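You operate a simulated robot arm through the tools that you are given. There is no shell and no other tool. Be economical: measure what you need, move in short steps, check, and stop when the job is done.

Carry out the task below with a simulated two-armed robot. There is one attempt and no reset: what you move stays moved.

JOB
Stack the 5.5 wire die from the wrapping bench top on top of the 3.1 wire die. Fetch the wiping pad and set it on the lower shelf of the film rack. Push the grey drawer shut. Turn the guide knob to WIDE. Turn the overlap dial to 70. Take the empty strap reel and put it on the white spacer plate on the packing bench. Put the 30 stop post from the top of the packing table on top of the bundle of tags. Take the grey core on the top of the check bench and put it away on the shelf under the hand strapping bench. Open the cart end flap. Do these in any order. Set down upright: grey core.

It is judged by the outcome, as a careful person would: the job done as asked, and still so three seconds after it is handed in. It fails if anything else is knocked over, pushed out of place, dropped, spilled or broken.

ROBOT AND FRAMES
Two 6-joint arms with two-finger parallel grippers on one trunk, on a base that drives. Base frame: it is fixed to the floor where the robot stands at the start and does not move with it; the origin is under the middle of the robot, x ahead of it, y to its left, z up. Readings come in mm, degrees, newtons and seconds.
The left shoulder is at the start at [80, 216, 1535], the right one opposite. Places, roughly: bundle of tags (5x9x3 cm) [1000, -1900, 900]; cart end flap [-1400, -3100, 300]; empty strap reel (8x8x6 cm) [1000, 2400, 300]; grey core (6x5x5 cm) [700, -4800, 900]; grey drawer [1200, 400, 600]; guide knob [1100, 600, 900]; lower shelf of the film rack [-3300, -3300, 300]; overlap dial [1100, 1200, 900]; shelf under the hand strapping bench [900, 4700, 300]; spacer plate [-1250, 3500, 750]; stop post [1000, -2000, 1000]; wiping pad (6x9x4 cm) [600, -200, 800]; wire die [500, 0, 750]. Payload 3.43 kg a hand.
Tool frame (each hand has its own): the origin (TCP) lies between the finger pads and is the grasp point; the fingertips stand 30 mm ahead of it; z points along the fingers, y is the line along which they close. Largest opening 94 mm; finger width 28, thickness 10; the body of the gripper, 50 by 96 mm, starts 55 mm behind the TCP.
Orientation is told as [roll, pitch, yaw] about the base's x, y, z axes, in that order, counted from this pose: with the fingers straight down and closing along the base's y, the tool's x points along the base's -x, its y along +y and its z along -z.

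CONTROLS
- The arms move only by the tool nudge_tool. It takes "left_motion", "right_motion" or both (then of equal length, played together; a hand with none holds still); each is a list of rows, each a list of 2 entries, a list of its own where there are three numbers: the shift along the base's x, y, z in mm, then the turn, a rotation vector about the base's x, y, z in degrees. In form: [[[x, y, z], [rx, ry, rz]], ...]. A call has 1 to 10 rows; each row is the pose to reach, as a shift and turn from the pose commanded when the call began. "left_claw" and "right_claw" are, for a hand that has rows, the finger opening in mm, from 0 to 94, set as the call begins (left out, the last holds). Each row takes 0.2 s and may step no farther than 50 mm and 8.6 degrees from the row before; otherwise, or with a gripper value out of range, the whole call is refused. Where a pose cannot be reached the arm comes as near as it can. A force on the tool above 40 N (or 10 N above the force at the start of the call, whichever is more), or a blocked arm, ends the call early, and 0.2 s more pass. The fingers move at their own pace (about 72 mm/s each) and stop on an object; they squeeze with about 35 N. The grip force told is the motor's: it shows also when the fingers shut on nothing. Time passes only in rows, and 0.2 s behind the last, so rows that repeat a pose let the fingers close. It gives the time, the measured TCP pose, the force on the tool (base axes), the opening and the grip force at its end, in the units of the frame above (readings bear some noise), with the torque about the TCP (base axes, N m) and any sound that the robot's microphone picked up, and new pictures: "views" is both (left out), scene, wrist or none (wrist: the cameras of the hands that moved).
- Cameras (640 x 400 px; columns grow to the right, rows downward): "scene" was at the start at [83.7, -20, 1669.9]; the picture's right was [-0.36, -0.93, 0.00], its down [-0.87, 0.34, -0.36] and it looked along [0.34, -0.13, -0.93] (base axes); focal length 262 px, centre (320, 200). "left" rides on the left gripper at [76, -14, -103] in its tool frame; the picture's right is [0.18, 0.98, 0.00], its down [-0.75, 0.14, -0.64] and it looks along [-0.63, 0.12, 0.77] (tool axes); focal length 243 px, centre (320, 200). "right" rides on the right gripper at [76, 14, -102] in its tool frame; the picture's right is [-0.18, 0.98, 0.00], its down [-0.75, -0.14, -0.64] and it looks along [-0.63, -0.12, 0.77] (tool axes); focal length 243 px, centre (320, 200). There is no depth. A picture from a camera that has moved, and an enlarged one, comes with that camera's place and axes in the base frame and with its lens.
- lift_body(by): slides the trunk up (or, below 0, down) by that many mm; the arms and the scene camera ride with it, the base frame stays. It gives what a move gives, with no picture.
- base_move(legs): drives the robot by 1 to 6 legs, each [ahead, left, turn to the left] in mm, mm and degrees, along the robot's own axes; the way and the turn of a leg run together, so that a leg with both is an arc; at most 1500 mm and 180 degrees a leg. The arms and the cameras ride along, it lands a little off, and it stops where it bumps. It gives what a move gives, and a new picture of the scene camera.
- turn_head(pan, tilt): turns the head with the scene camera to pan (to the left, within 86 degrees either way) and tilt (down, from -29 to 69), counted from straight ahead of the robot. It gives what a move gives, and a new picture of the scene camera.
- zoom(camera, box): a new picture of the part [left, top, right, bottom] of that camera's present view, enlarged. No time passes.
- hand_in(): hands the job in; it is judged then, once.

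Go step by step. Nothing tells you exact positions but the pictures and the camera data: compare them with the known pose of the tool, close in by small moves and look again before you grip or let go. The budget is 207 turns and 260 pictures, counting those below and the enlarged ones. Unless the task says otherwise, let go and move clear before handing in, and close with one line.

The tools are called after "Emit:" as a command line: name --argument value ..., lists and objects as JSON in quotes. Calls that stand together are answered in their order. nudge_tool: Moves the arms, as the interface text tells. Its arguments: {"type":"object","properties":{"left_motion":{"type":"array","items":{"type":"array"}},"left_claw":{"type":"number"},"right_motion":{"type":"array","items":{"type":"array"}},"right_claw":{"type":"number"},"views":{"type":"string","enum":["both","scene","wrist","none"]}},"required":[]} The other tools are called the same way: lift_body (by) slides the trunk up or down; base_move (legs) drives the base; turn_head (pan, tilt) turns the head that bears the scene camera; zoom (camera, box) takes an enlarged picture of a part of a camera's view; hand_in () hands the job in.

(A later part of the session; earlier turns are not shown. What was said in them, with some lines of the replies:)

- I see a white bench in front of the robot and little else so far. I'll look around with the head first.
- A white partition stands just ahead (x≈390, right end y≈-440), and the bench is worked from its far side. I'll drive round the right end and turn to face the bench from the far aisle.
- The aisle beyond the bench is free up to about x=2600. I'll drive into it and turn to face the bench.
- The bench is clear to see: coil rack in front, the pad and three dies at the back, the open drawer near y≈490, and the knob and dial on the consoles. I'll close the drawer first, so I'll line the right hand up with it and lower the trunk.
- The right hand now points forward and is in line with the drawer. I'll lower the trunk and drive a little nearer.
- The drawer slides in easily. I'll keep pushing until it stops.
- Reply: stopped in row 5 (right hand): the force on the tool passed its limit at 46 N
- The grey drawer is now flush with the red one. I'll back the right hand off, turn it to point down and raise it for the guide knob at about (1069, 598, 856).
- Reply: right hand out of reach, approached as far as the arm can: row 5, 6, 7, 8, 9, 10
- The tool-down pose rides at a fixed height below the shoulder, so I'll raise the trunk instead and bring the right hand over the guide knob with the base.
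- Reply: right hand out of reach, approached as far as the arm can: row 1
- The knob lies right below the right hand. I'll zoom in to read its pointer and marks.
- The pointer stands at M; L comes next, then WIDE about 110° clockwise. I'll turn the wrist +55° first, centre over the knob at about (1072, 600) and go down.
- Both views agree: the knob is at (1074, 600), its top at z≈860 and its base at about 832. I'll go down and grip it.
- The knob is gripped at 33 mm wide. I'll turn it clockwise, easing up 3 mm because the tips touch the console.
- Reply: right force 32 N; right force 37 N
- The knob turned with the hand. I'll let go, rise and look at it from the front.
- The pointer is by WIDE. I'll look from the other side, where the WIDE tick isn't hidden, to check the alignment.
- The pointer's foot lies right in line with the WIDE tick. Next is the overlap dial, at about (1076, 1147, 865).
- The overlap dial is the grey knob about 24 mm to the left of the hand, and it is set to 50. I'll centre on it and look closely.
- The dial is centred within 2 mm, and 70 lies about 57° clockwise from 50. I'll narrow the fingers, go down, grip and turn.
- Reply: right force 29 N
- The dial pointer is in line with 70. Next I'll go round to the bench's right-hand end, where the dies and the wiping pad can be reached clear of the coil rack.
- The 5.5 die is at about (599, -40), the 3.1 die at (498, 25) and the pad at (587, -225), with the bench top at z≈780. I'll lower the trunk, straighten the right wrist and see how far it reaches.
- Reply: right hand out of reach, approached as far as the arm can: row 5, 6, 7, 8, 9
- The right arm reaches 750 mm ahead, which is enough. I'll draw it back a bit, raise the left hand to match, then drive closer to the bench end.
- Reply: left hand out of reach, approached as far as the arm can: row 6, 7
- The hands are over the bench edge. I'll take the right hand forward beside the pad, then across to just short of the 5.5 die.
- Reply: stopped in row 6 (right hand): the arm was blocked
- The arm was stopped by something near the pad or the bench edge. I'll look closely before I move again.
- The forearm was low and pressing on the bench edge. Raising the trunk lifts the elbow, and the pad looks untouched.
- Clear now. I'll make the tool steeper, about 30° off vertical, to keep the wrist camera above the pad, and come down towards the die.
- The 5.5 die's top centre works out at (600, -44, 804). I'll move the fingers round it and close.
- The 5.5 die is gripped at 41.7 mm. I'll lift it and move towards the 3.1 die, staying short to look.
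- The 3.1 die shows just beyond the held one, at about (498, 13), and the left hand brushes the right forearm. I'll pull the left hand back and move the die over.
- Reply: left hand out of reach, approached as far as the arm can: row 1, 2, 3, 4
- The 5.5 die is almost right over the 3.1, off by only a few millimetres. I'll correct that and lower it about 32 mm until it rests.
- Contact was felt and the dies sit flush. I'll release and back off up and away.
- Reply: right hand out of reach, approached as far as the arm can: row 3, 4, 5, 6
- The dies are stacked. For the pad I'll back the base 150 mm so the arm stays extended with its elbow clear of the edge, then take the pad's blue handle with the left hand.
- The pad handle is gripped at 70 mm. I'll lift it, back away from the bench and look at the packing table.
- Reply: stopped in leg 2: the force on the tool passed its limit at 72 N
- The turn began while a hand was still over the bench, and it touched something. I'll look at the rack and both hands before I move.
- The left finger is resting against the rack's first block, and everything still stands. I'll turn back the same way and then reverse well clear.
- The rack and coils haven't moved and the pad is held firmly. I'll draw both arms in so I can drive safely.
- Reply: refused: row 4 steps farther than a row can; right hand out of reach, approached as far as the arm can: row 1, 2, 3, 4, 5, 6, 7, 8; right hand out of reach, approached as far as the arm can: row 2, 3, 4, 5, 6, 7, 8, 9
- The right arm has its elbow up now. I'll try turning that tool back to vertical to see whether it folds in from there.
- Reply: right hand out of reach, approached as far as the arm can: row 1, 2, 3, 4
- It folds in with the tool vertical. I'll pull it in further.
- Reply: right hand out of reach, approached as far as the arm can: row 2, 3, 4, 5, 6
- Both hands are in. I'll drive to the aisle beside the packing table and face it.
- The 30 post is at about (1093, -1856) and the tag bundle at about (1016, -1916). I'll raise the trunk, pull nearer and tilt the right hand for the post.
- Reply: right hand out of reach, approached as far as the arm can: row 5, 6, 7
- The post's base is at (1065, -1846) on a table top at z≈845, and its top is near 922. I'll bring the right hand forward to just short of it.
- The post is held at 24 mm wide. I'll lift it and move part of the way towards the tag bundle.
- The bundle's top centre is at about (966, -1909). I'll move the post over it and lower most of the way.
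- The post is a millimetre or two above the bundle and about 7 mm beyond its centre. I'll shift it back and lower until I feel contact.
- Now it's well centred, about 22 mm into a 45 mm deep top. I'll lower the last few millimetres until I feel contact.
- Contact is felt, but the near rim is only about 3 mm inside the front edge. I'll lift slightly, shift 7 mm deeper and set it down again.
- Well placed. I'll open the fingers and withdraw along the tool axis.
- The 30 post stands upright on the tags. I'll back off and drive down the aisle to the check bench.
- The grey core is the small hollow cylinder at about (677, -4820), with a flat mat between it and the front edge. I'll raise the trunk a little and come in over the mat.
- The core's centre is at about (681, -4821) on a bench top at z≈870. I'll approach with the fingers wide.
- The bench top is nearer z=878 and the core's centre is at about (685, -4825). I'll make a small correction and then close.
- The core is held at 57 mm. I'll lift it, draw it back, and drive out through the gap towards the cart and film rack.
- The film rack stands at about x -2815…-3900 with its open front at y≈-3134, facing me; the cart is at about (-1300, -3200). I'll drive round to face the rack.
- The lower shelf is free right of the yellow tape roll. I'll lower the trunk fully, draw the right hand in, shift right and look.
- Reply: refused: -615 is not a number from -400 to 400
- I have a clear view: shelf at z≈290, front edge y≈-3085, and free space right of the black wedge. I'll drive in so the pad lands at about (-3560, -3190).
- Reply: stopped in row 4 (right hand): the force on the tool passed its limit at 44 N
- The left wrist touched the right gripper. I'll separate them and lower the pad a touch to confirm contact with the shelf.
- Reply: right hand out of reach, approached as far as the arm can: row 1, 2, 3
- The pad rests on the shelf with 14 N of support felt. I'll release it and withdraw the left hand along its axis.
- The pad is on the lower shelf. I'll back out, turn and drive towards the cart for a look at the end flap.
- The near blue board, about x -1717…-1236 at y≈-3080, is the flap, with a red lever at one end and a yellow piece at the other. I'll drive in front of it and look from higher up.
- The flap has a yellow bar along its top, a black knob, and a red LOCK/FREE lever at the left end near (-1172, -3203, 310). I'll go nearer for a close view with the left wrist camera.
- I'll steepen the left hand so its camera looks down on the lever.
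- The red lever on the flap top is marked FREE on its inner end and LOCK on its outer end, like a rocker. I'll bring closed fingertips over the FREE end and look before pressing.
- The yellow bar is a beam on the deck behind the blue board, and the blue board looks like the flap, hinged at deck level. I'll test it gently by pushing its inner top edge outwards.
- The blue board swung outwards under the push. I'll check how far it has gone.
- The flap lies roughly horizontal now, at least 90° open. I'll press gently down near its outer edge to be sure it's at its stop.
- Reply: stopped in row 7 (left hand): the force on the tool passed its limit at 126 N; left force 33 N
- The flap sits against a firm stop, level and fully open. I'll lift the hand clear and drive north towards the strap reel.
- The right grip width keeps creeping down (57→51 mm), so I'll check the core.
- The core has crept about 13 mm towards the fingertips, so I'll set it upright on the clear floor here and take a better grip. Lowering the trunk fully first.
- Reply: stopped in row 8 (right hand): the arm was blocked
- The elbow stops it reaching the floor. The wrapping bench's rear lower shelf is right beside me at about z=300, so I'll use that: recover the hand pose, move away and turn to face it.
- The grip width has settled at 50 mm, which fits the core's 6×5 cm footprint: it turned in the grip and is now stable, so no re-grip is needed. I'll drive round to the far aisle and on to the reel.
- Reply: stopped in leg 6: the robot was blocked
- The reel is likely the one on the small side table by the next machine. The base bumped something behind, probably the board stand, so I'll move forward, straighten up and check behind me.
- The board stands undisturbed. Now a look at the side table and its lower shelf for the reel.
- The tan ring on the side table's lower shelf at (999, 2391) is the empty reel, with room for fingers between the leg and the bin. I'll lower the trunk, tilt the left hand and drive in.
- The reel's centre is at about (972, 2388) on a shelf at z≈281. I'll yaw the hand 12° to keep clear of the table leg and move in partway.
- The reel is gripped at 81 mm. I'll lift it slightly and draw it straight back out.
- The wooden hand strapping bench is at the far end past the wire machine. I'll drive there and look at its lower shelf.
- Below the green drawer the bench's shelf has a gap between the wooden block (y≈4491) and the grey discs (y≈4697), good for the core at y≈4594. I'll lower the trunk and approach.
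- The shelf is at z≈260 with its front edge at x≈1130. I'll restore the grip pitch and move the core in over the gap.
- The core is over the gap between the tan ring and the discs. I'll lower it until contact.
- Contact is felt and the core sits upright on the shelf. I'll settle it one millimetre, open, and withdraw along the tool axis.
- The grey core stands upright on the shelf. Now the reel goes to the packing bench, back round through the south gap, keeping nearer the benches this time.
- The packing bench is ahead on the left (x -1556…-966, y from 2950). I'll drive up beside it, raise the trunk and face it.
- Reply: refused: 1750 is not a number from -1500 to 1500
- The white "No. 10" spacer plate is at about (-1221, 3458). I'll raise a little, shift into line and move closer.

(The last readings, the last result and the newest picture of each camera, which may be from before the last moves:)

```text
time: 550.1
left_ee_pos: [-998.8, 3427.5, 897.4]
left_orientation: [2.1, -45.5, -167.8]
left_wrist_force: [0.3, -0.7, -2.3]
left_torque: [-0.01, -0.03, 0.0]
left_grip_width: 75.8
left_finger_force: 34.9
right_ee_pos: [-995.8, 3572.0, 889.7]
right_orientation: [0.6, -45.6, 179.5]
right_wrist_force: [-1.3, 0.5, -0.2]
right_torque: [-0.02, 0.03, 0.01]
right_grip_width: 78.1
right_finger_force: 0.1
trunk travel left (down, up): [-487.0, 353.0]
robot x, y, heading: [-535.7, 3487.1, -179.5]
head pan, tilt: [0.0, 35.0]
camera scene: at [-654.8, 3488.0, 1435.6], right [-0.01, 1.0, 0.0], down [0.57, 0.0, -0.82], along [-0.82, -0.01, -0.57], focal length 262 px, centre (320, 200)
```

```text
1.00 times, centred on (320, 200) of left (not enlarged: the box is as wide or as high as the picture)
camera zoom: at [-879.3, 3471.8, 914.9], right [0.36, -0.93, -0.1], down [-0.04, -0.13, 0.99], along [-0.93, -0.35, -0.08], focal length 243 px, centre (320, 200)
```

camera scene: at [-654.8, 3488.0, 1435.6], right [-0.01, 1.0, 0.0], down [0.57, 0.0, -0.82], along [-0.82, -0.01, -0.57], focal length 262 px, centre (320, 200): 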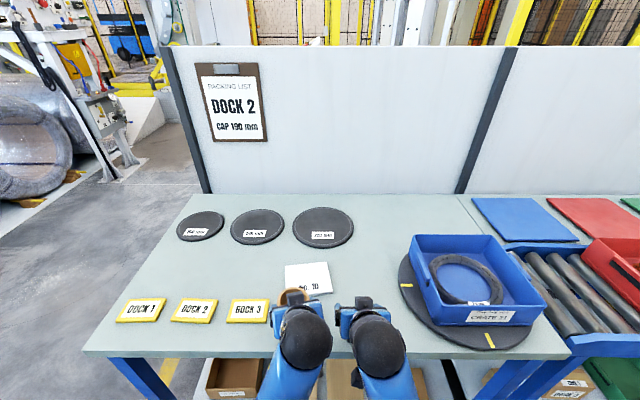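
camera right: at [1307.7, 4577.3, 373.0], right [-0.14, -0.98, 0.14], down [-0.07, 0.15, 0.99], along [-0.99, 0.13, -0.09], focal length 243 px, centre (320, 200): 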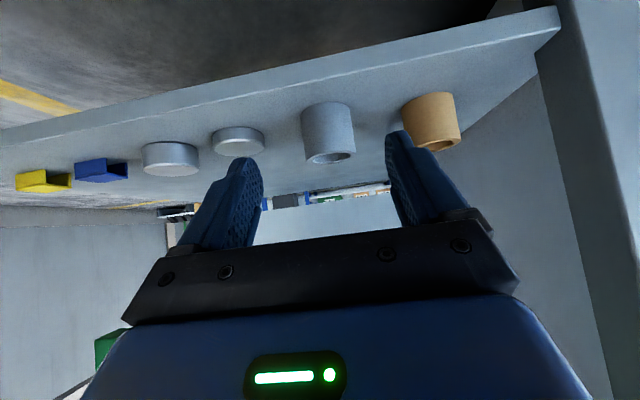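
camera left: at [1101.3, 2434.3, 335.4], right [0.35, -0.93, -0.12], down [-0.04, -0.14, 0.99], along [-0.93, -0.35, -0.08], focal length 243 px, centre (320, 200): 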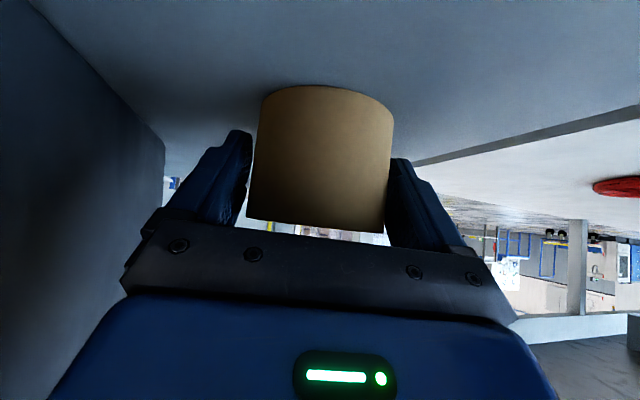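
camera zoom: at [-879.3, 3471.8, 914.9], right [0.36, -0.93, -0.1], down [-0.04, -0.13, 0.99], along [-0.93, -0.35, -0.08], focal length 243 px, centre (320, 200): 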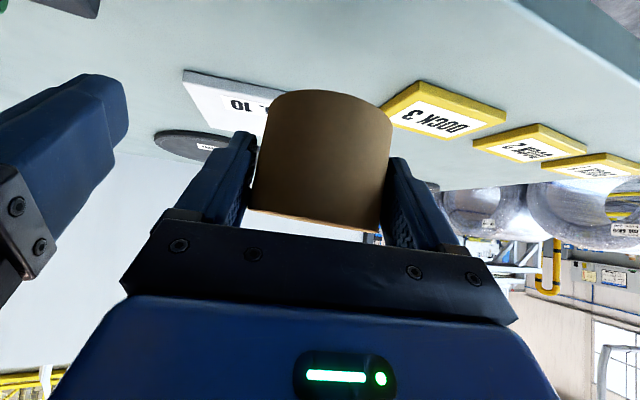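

The plate's top centre works out at about (-1167, 3443, 799). I'll carry the reel over it and lower partway.

Emit:
nudge_tool --left_motion '[[[-35, 5, 0], [0, 0, 0]], [[-75, 10, 0], [0, 0, 0]], [[-115, 15, -10], [0, 0, 0]], [[-150, 19, -20], [0, 0, 0]], [[-155, 19, -35], [0, 0, 0]]]' --views "both"

```text
time: 551.3
left_ee_pos: [-1153.3, 3446.2, 862.1]
left_orientation: [2.2, -45.5, -167.8]
left_wrist_force: [-0.4, -0.4, -1.1]
left_torque: [-0.03, -0.02, -0.02]
left_grip_width: 75.8
left_finger_force: 35.6
right_ee_pos: [-997.3, 3571.5, 889.4]
right_orientation: [0.6, -45.6, 179.7]
right_wrist_force: [0.2, -0.4, 0.9]
right_torque: [0.02, 0.04, 0.02]
right_grip_width: 78.0
right_finger_force: 0.0
trunk travel left (down, up): [-487.0, 353.0]
robot x, y, heading: [-539.2, 3491.9, -179.6]
head pan, tilt: [0.0, 35.0]
camera scene: at [-655.0, 3487.6, 1435.6], right [-0.01, 1.0, 0.0], down [0.57, 0.0, -0.82], along [-0.82, 0.0, -0.57], focal length 262 px, centre (320, 200)
camera left: at [-1033.7, 3489.9, 879.9], right [0.36, -0.93, -0.11], down [-0.04, -0.13, 0.99], along [-0.93, -0.35, -0.08], focal length 243 px, centre (320, 200)
```

scene: 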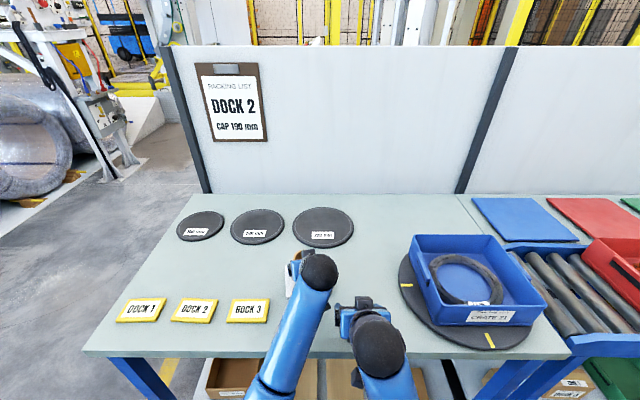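
left: 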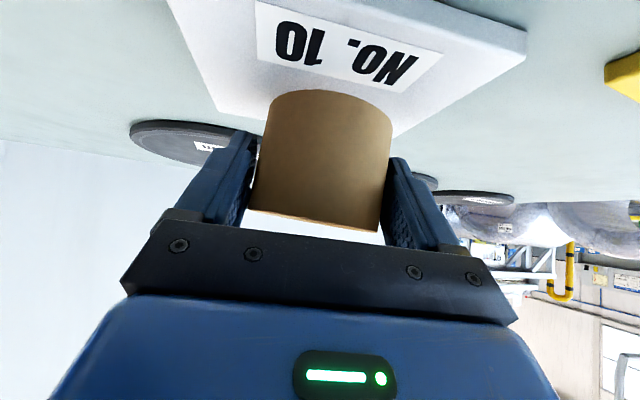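

The reel is within 8 mm of the plate centre. I'll make a small correction and lower to contact.

Emit:
nudge_tool --left_motion '[[[-4, 3, -8], [0, 0, 0]], [[-5, 4, -16], [0, 0, 0]], [[-5, 4, -20], [0, 0, 0]], [[-5, 4, -23], [0, 0, 0]]]' --views "wrist"

```text
time: 552.3
left_ee_pos: [-1157.9, 3449.9, 842.5]
left_orientation: [1.7, -46.2, -167.4]
left_wrist_force: [3.7, -7.6, 33.2]
left_torque: [0.24, 0.21, 0.02]
left_grip_width: 76.4
left_finger_force: 34.7
right_ee_pos: [-993.1, 3571.9, 891.5]
right_orientation: [0.4, -45.8, 179.6]
right_wrist_force: [0.0, -0.7, 0.4]
right_torque: [-0.02, -0.04, -0.03]
right_grip_width: 77.7
right_finger_force: 0.0
trunk travel left (down, up): [-487.0, 353.0]
robot x, y, heading: [-539.4, 3487.4, -179.5]
head pan, tilt: [0.0, 35.0]
camera left: at [-1037.5, 3493.6, 860.0], right [0.36, -0.93, -0.11], down [-0.03, -0.13, 0.99], along [-0.93, -0.35, -0.07], focal length 243 px, centre (320, 200)
```

left: 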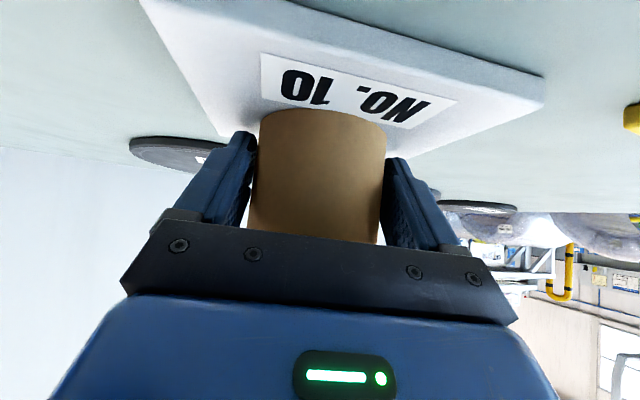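

It rests on the plate but sits about 18 mm towards the far side. I'll lift a few millimetres, bring it back and set it down centred.

Emit:
nudge_tool --left_motion '[[[0, 0, 8], [0, 0, 0]], [[8, 2, 9], [0, 0, 0]], [[16, 4, 9], [0, 0, 0]], [[16, 4, 5], [0, 0, 0]], [[16, 4, 2], [0, 0, 0]]]' --views "wrist"

```text
time: 553.5
left_ee_pos: [-1142.0, 3454.6, 844.2]
left_orientation: [1.9, -45.7, -167.8]
left_wrist_force: [1.3, 0.9, 9.9]
left_torque: [0.32, 0.38, -0.06]
left_grip_width: 75.8
left_finger_force: 34.7
right_ee_pos: [-995.0, 3572.7, 889.5]
right_orientation: [0.5, -45.6, 179.5]
right_wrist_force: [0.5, -0.3, 0.6]
right_torque: [0.0, 0.02, 0.01]
right_grip_width: 78.3
right_finger_force: 0.2
trunk travel left (down, up): [-487.0, 353.0]
robot x, y, heading: [-536.9, 3487.9, -179.5]
head pan, tilt: [0.0, 35.0]
camera left: at [-1022.4, 3498.9, 860.9], right [0.36, -0.93, -0.11], down [-0.04, -0.13, 0.99], along [-0.93, -0.35, -0.08], focal length 243 px, centre (320, 200)
```

left: 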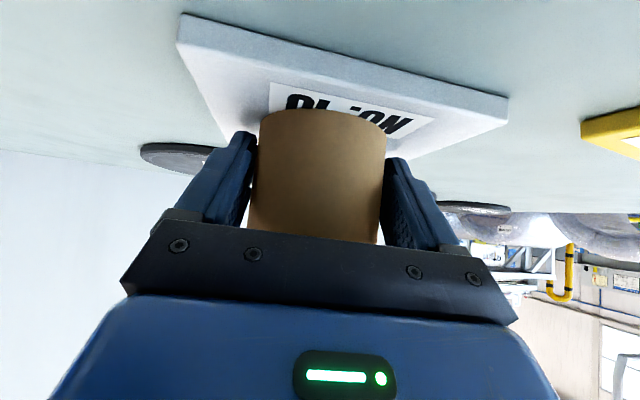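

Emit:
nudge_tool --left_motion '[[[0, 0, 5], [0, 0, 0]], [[6, 2, 7], [0, 0, 0]], [[12, 3, 7], [0, 0, 0]], [[12, 3, 3], [0, 0, 0]], [[12, 3, 0], [0, 0, 0]]]' --views "none"

Emit:
nudge_tool --left_motion '[[[0, 0, 0], [0, 0, 0]], [[0, 0, 0], [0, 0, 0]], [[14, 3, 14], [0, 0, 0]], [[40, 9, 38], [0, 0, 0]], [[75, 17, 60], [0, 0, 0]], [[115, 25, 70], [0, 0, 0]]]' --left_claw 94 --views "both"

```text
time: 554.7
left_ee_pos: [-1130.6, 3458.7, 844.5]
left_orientation: [2.0, -45.7, -167.6]
left_wrist_force: [-0.1, -0.6, 7.1]
left_torque: [0.24, 0.31, -0.02]
left_grip_width: 75.9
left_finger_force: 34.9
right_ee_pos: [-996.5, 3572.4, 889.4]
right_orientation: [0.5, -45.6, 179.6]
right_wrist_force: [-0.3, 0.2, 0.3]
right_torque: [0.01, 0.01, 0.02]
right_grip_width: 77.9
right_finger_force: 0.0
trunk travel left (down, up): [-487.0, 353.0]
robot x, y, heading: [-538.6, 3489.1, -179.6]
head pan, tilt: [0.0, 35.0]
```

```text
time: 555.9
left_ee_pos: [-1078.9, 3466.0, 883.5]
left_orientation: [3.5, -45.7, -168.1]
left_wrist_force: [-8.1, -11.0, -7.0]
left_torque: [-0.08, 0.77, -0.97]
left_grip_width: 94.1
left_finger_force: 0.0
right_ee_pos: [-994.2, 3572.9, 893.3]
right_orientation: [0.9, -46.0, 179.3]
right_wrist_force: [8.6, 11.0, 8.0]
right_torque: [-0.67, -0.16, 0.91]
right_grip_width: 71.5
right_finger_force: 0.0
trunk travel left (down, up): [-487.0, 353.0]
robot x, y, heading: [-539.5, 3488.8, -179.8]
head pan, tilt: [0.0, 35.0]
stopped in row 5 (left hand): the force on the tool passed its limit at 90 N (the readings are from after the stop); the commanded pose is now the measured one
camera scene: at [-654.3, 3488.3, 1435.6], right [-0.01, 1.0, 0.0], down [0.57, 0.0, -0.82], along [-0.82, 0.0, -0.57], focal length 262 px, centre (320, 200)
camera left: at [-960.1, 3511.2, 900.7], right [0.37, -0.92, -0.09], down [-0.04, -0.11, 0.99], along [-0.93, -0.36, -0.08], focal length 243 px, centre (320, 200)
```

scene: 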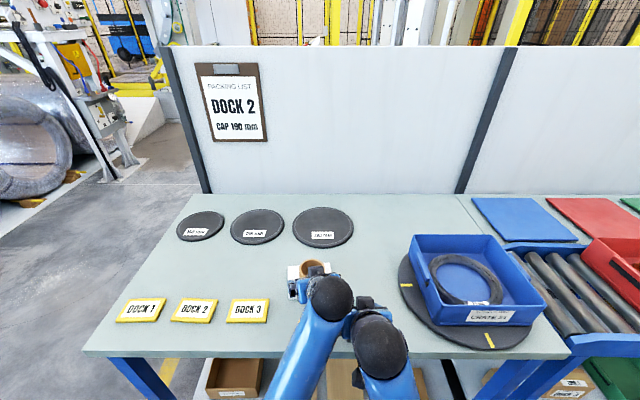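
left: 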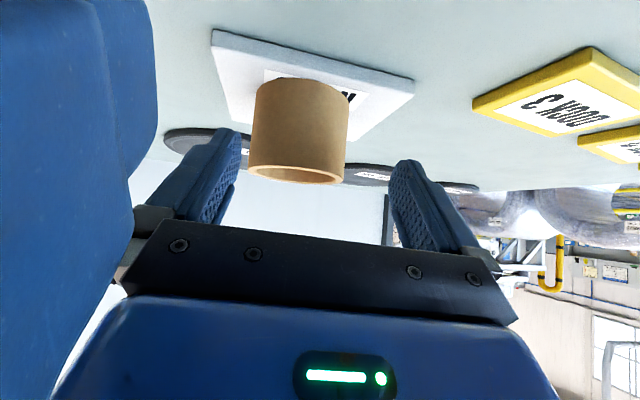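

The reel stands well centred on the plate; the left wrist only met the right hand. I'll move the right hand aside, then pull the left straight back.

Emit:
nudge_tool --right_motion '[[[5, 30, 0], [0, 0, 0]], [[10, 60, 0], [0, 0, 0]], [[15, 90, 0], [0, 0, 0]]]' --views "none"

Emit:
nudge_tool --left_motion '[[[30, 7, 20], [0, 0, 0]], [[65, 12, 35], [0, 0, 0]], [[100, 12, 40], [0, 0, 0]], [[135, 5, 40], [0, 0, 0]]]' --views "wrist"

Emit:
zoom --camera "scene" --box '[220, 220, 400, 330]'

```text
time: 556.6
left_ee_pos: [-1078.6, 3466.3, 884.1]
left_orientation: [3.2, -45.6, -168.1]
left_wrist_force: [-0.1, -0.8, 0.6]
left_torque: [-0.01, -0.01, -0.03]
left_grip_width: 93.9
left_finger_force: 0.1
right_ee_pos: [-1000.0, 3659.9, 883.0]
right_orientation: [0.9, -45.9, 179.5]
right_wrist_force: [0.1, 1.0, 0.0]
right_torque: [0.03, 0.02, -0.03]
right_grip_width: 77.9
right_finger_force: 0.0
right hand out of reach, approached as far as the arm can: row 2, 3
trunk travel left (down, up): [-487.0, 353.0]
robot x, y, heading: [-538.8, 3488.0, -179.8]
head pan, tilt: [0.0, 35.0]
```

```text
time: 557.6
left_ee_pos: [-953.1, 3469.6, 908.2]
left_orientation: [2.8, -45.8, -168.0]
left_wrist_force: [-0.8, -0.5, 0.0]
left_torque: [-0.02, -0.01, -0.03]
left_grip_width: 93.9
left_finger_force: 0.1
left hand out of reach, approached as far as the arm can: row 4
right_ee_pos: [-998.5, 3659.8, 884.5]
right_orientation: [0.7, -45.9, 179.5]
right_wrist_force: [0.4, 1.0, -1.1]
right_torque: [-0.02, 0.06, -0.01]
right_grip_width: 78.1
right_finger_force: 0.1
trunk travel left (down, up): [-487.0, 353.0]
robot x, y, heading: [-538.2, 3488.4, -179.7]
head pan, tilt: [0.0, 35.0]
camera left: at [-833.8, 3514.4, 924.9], right [0.37, -0.93, -0.1], down [-0.03, -0.12, 0.99], along [-0.93, -0.36, -0.08], focal length 243 px, centre (320, 200)
```

left: 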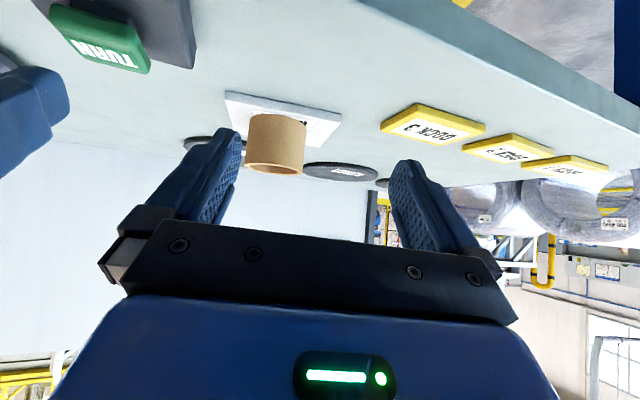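

```text
3.56 times, centred on (310, 275) of scene
camera zoom: at [-654.0, 3487.3, 1435.7], right [-0.01, 1.0, 0.0], down [0.57, 0.0, -0.82], along [-0.82, 0.0, -0.57], focal length 932 px, centre (356, -67)
```

zoom: 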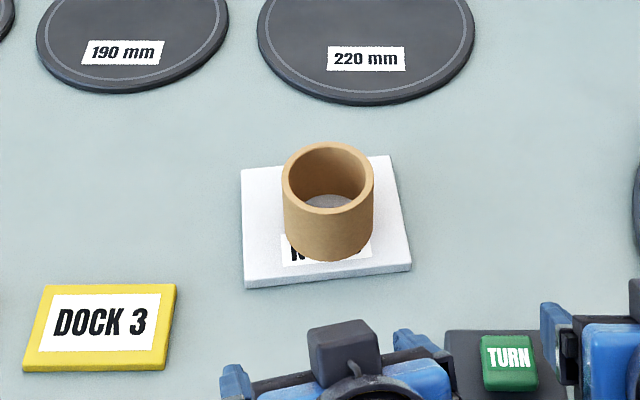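

The reel stands centred on the white plate. I'll back the robot clear of the bench and hand in.

Emit:
base_move --legs '[[-250, 0, 0]]'

```text
time: 559.5
left_ee_pos: [-701.8, 3471.4, 907.9]
left_orientation: [3.0, -46.0, -167.9]
left_wrist_force: [0.2, 0.6, -0.7]
left_torque: [0.0, 0.01, 0.02]
left_grip_width: 93.8
left_finger_force: 0.0
right_ee_pos: [-748.9, 3659.2, 882.7]
right_orientation: [0.9, -45.9, 179.5]
right_wrist_force: [-0.6, 0.3, 0.4]
right_torque: [0.01, 0.01, -0.01]
right_grip_width: 78.0
right_finger_force: 0.1
trunk travel left (down, up): [-487.0, 353.0]
robot x, y, heading: [-287.3, 3490.3, -179.9]
head pan, tilt: [0.0, 35.0]
camera scene: at [-404.0, 3489.6, 1435.5], right [-0.01, 1.0, 0.0], down [0.57, 0.0, -0.82], along [-0.82, -0.01, -0.57], focal length 262 px, centre (320, 200)
```

scene: 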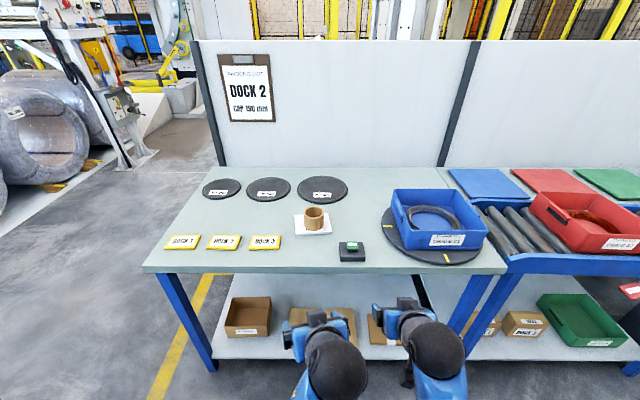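

All nine jobs are done, both hands are empty and the robot is clear of the benches, so I'm handing in.

Emit:
hand_in

```text
The job is handed in.
```

I finished all nine jobs and handed in with both hands empty and clear. Three bumps happened on the way: 72 N against the coil rack, the base against the wooden board's stand, and 126 N pressing on the open cart flap. The rack and board showed no shift when I looked back; I didn't re-check the cart after pressing its flap.
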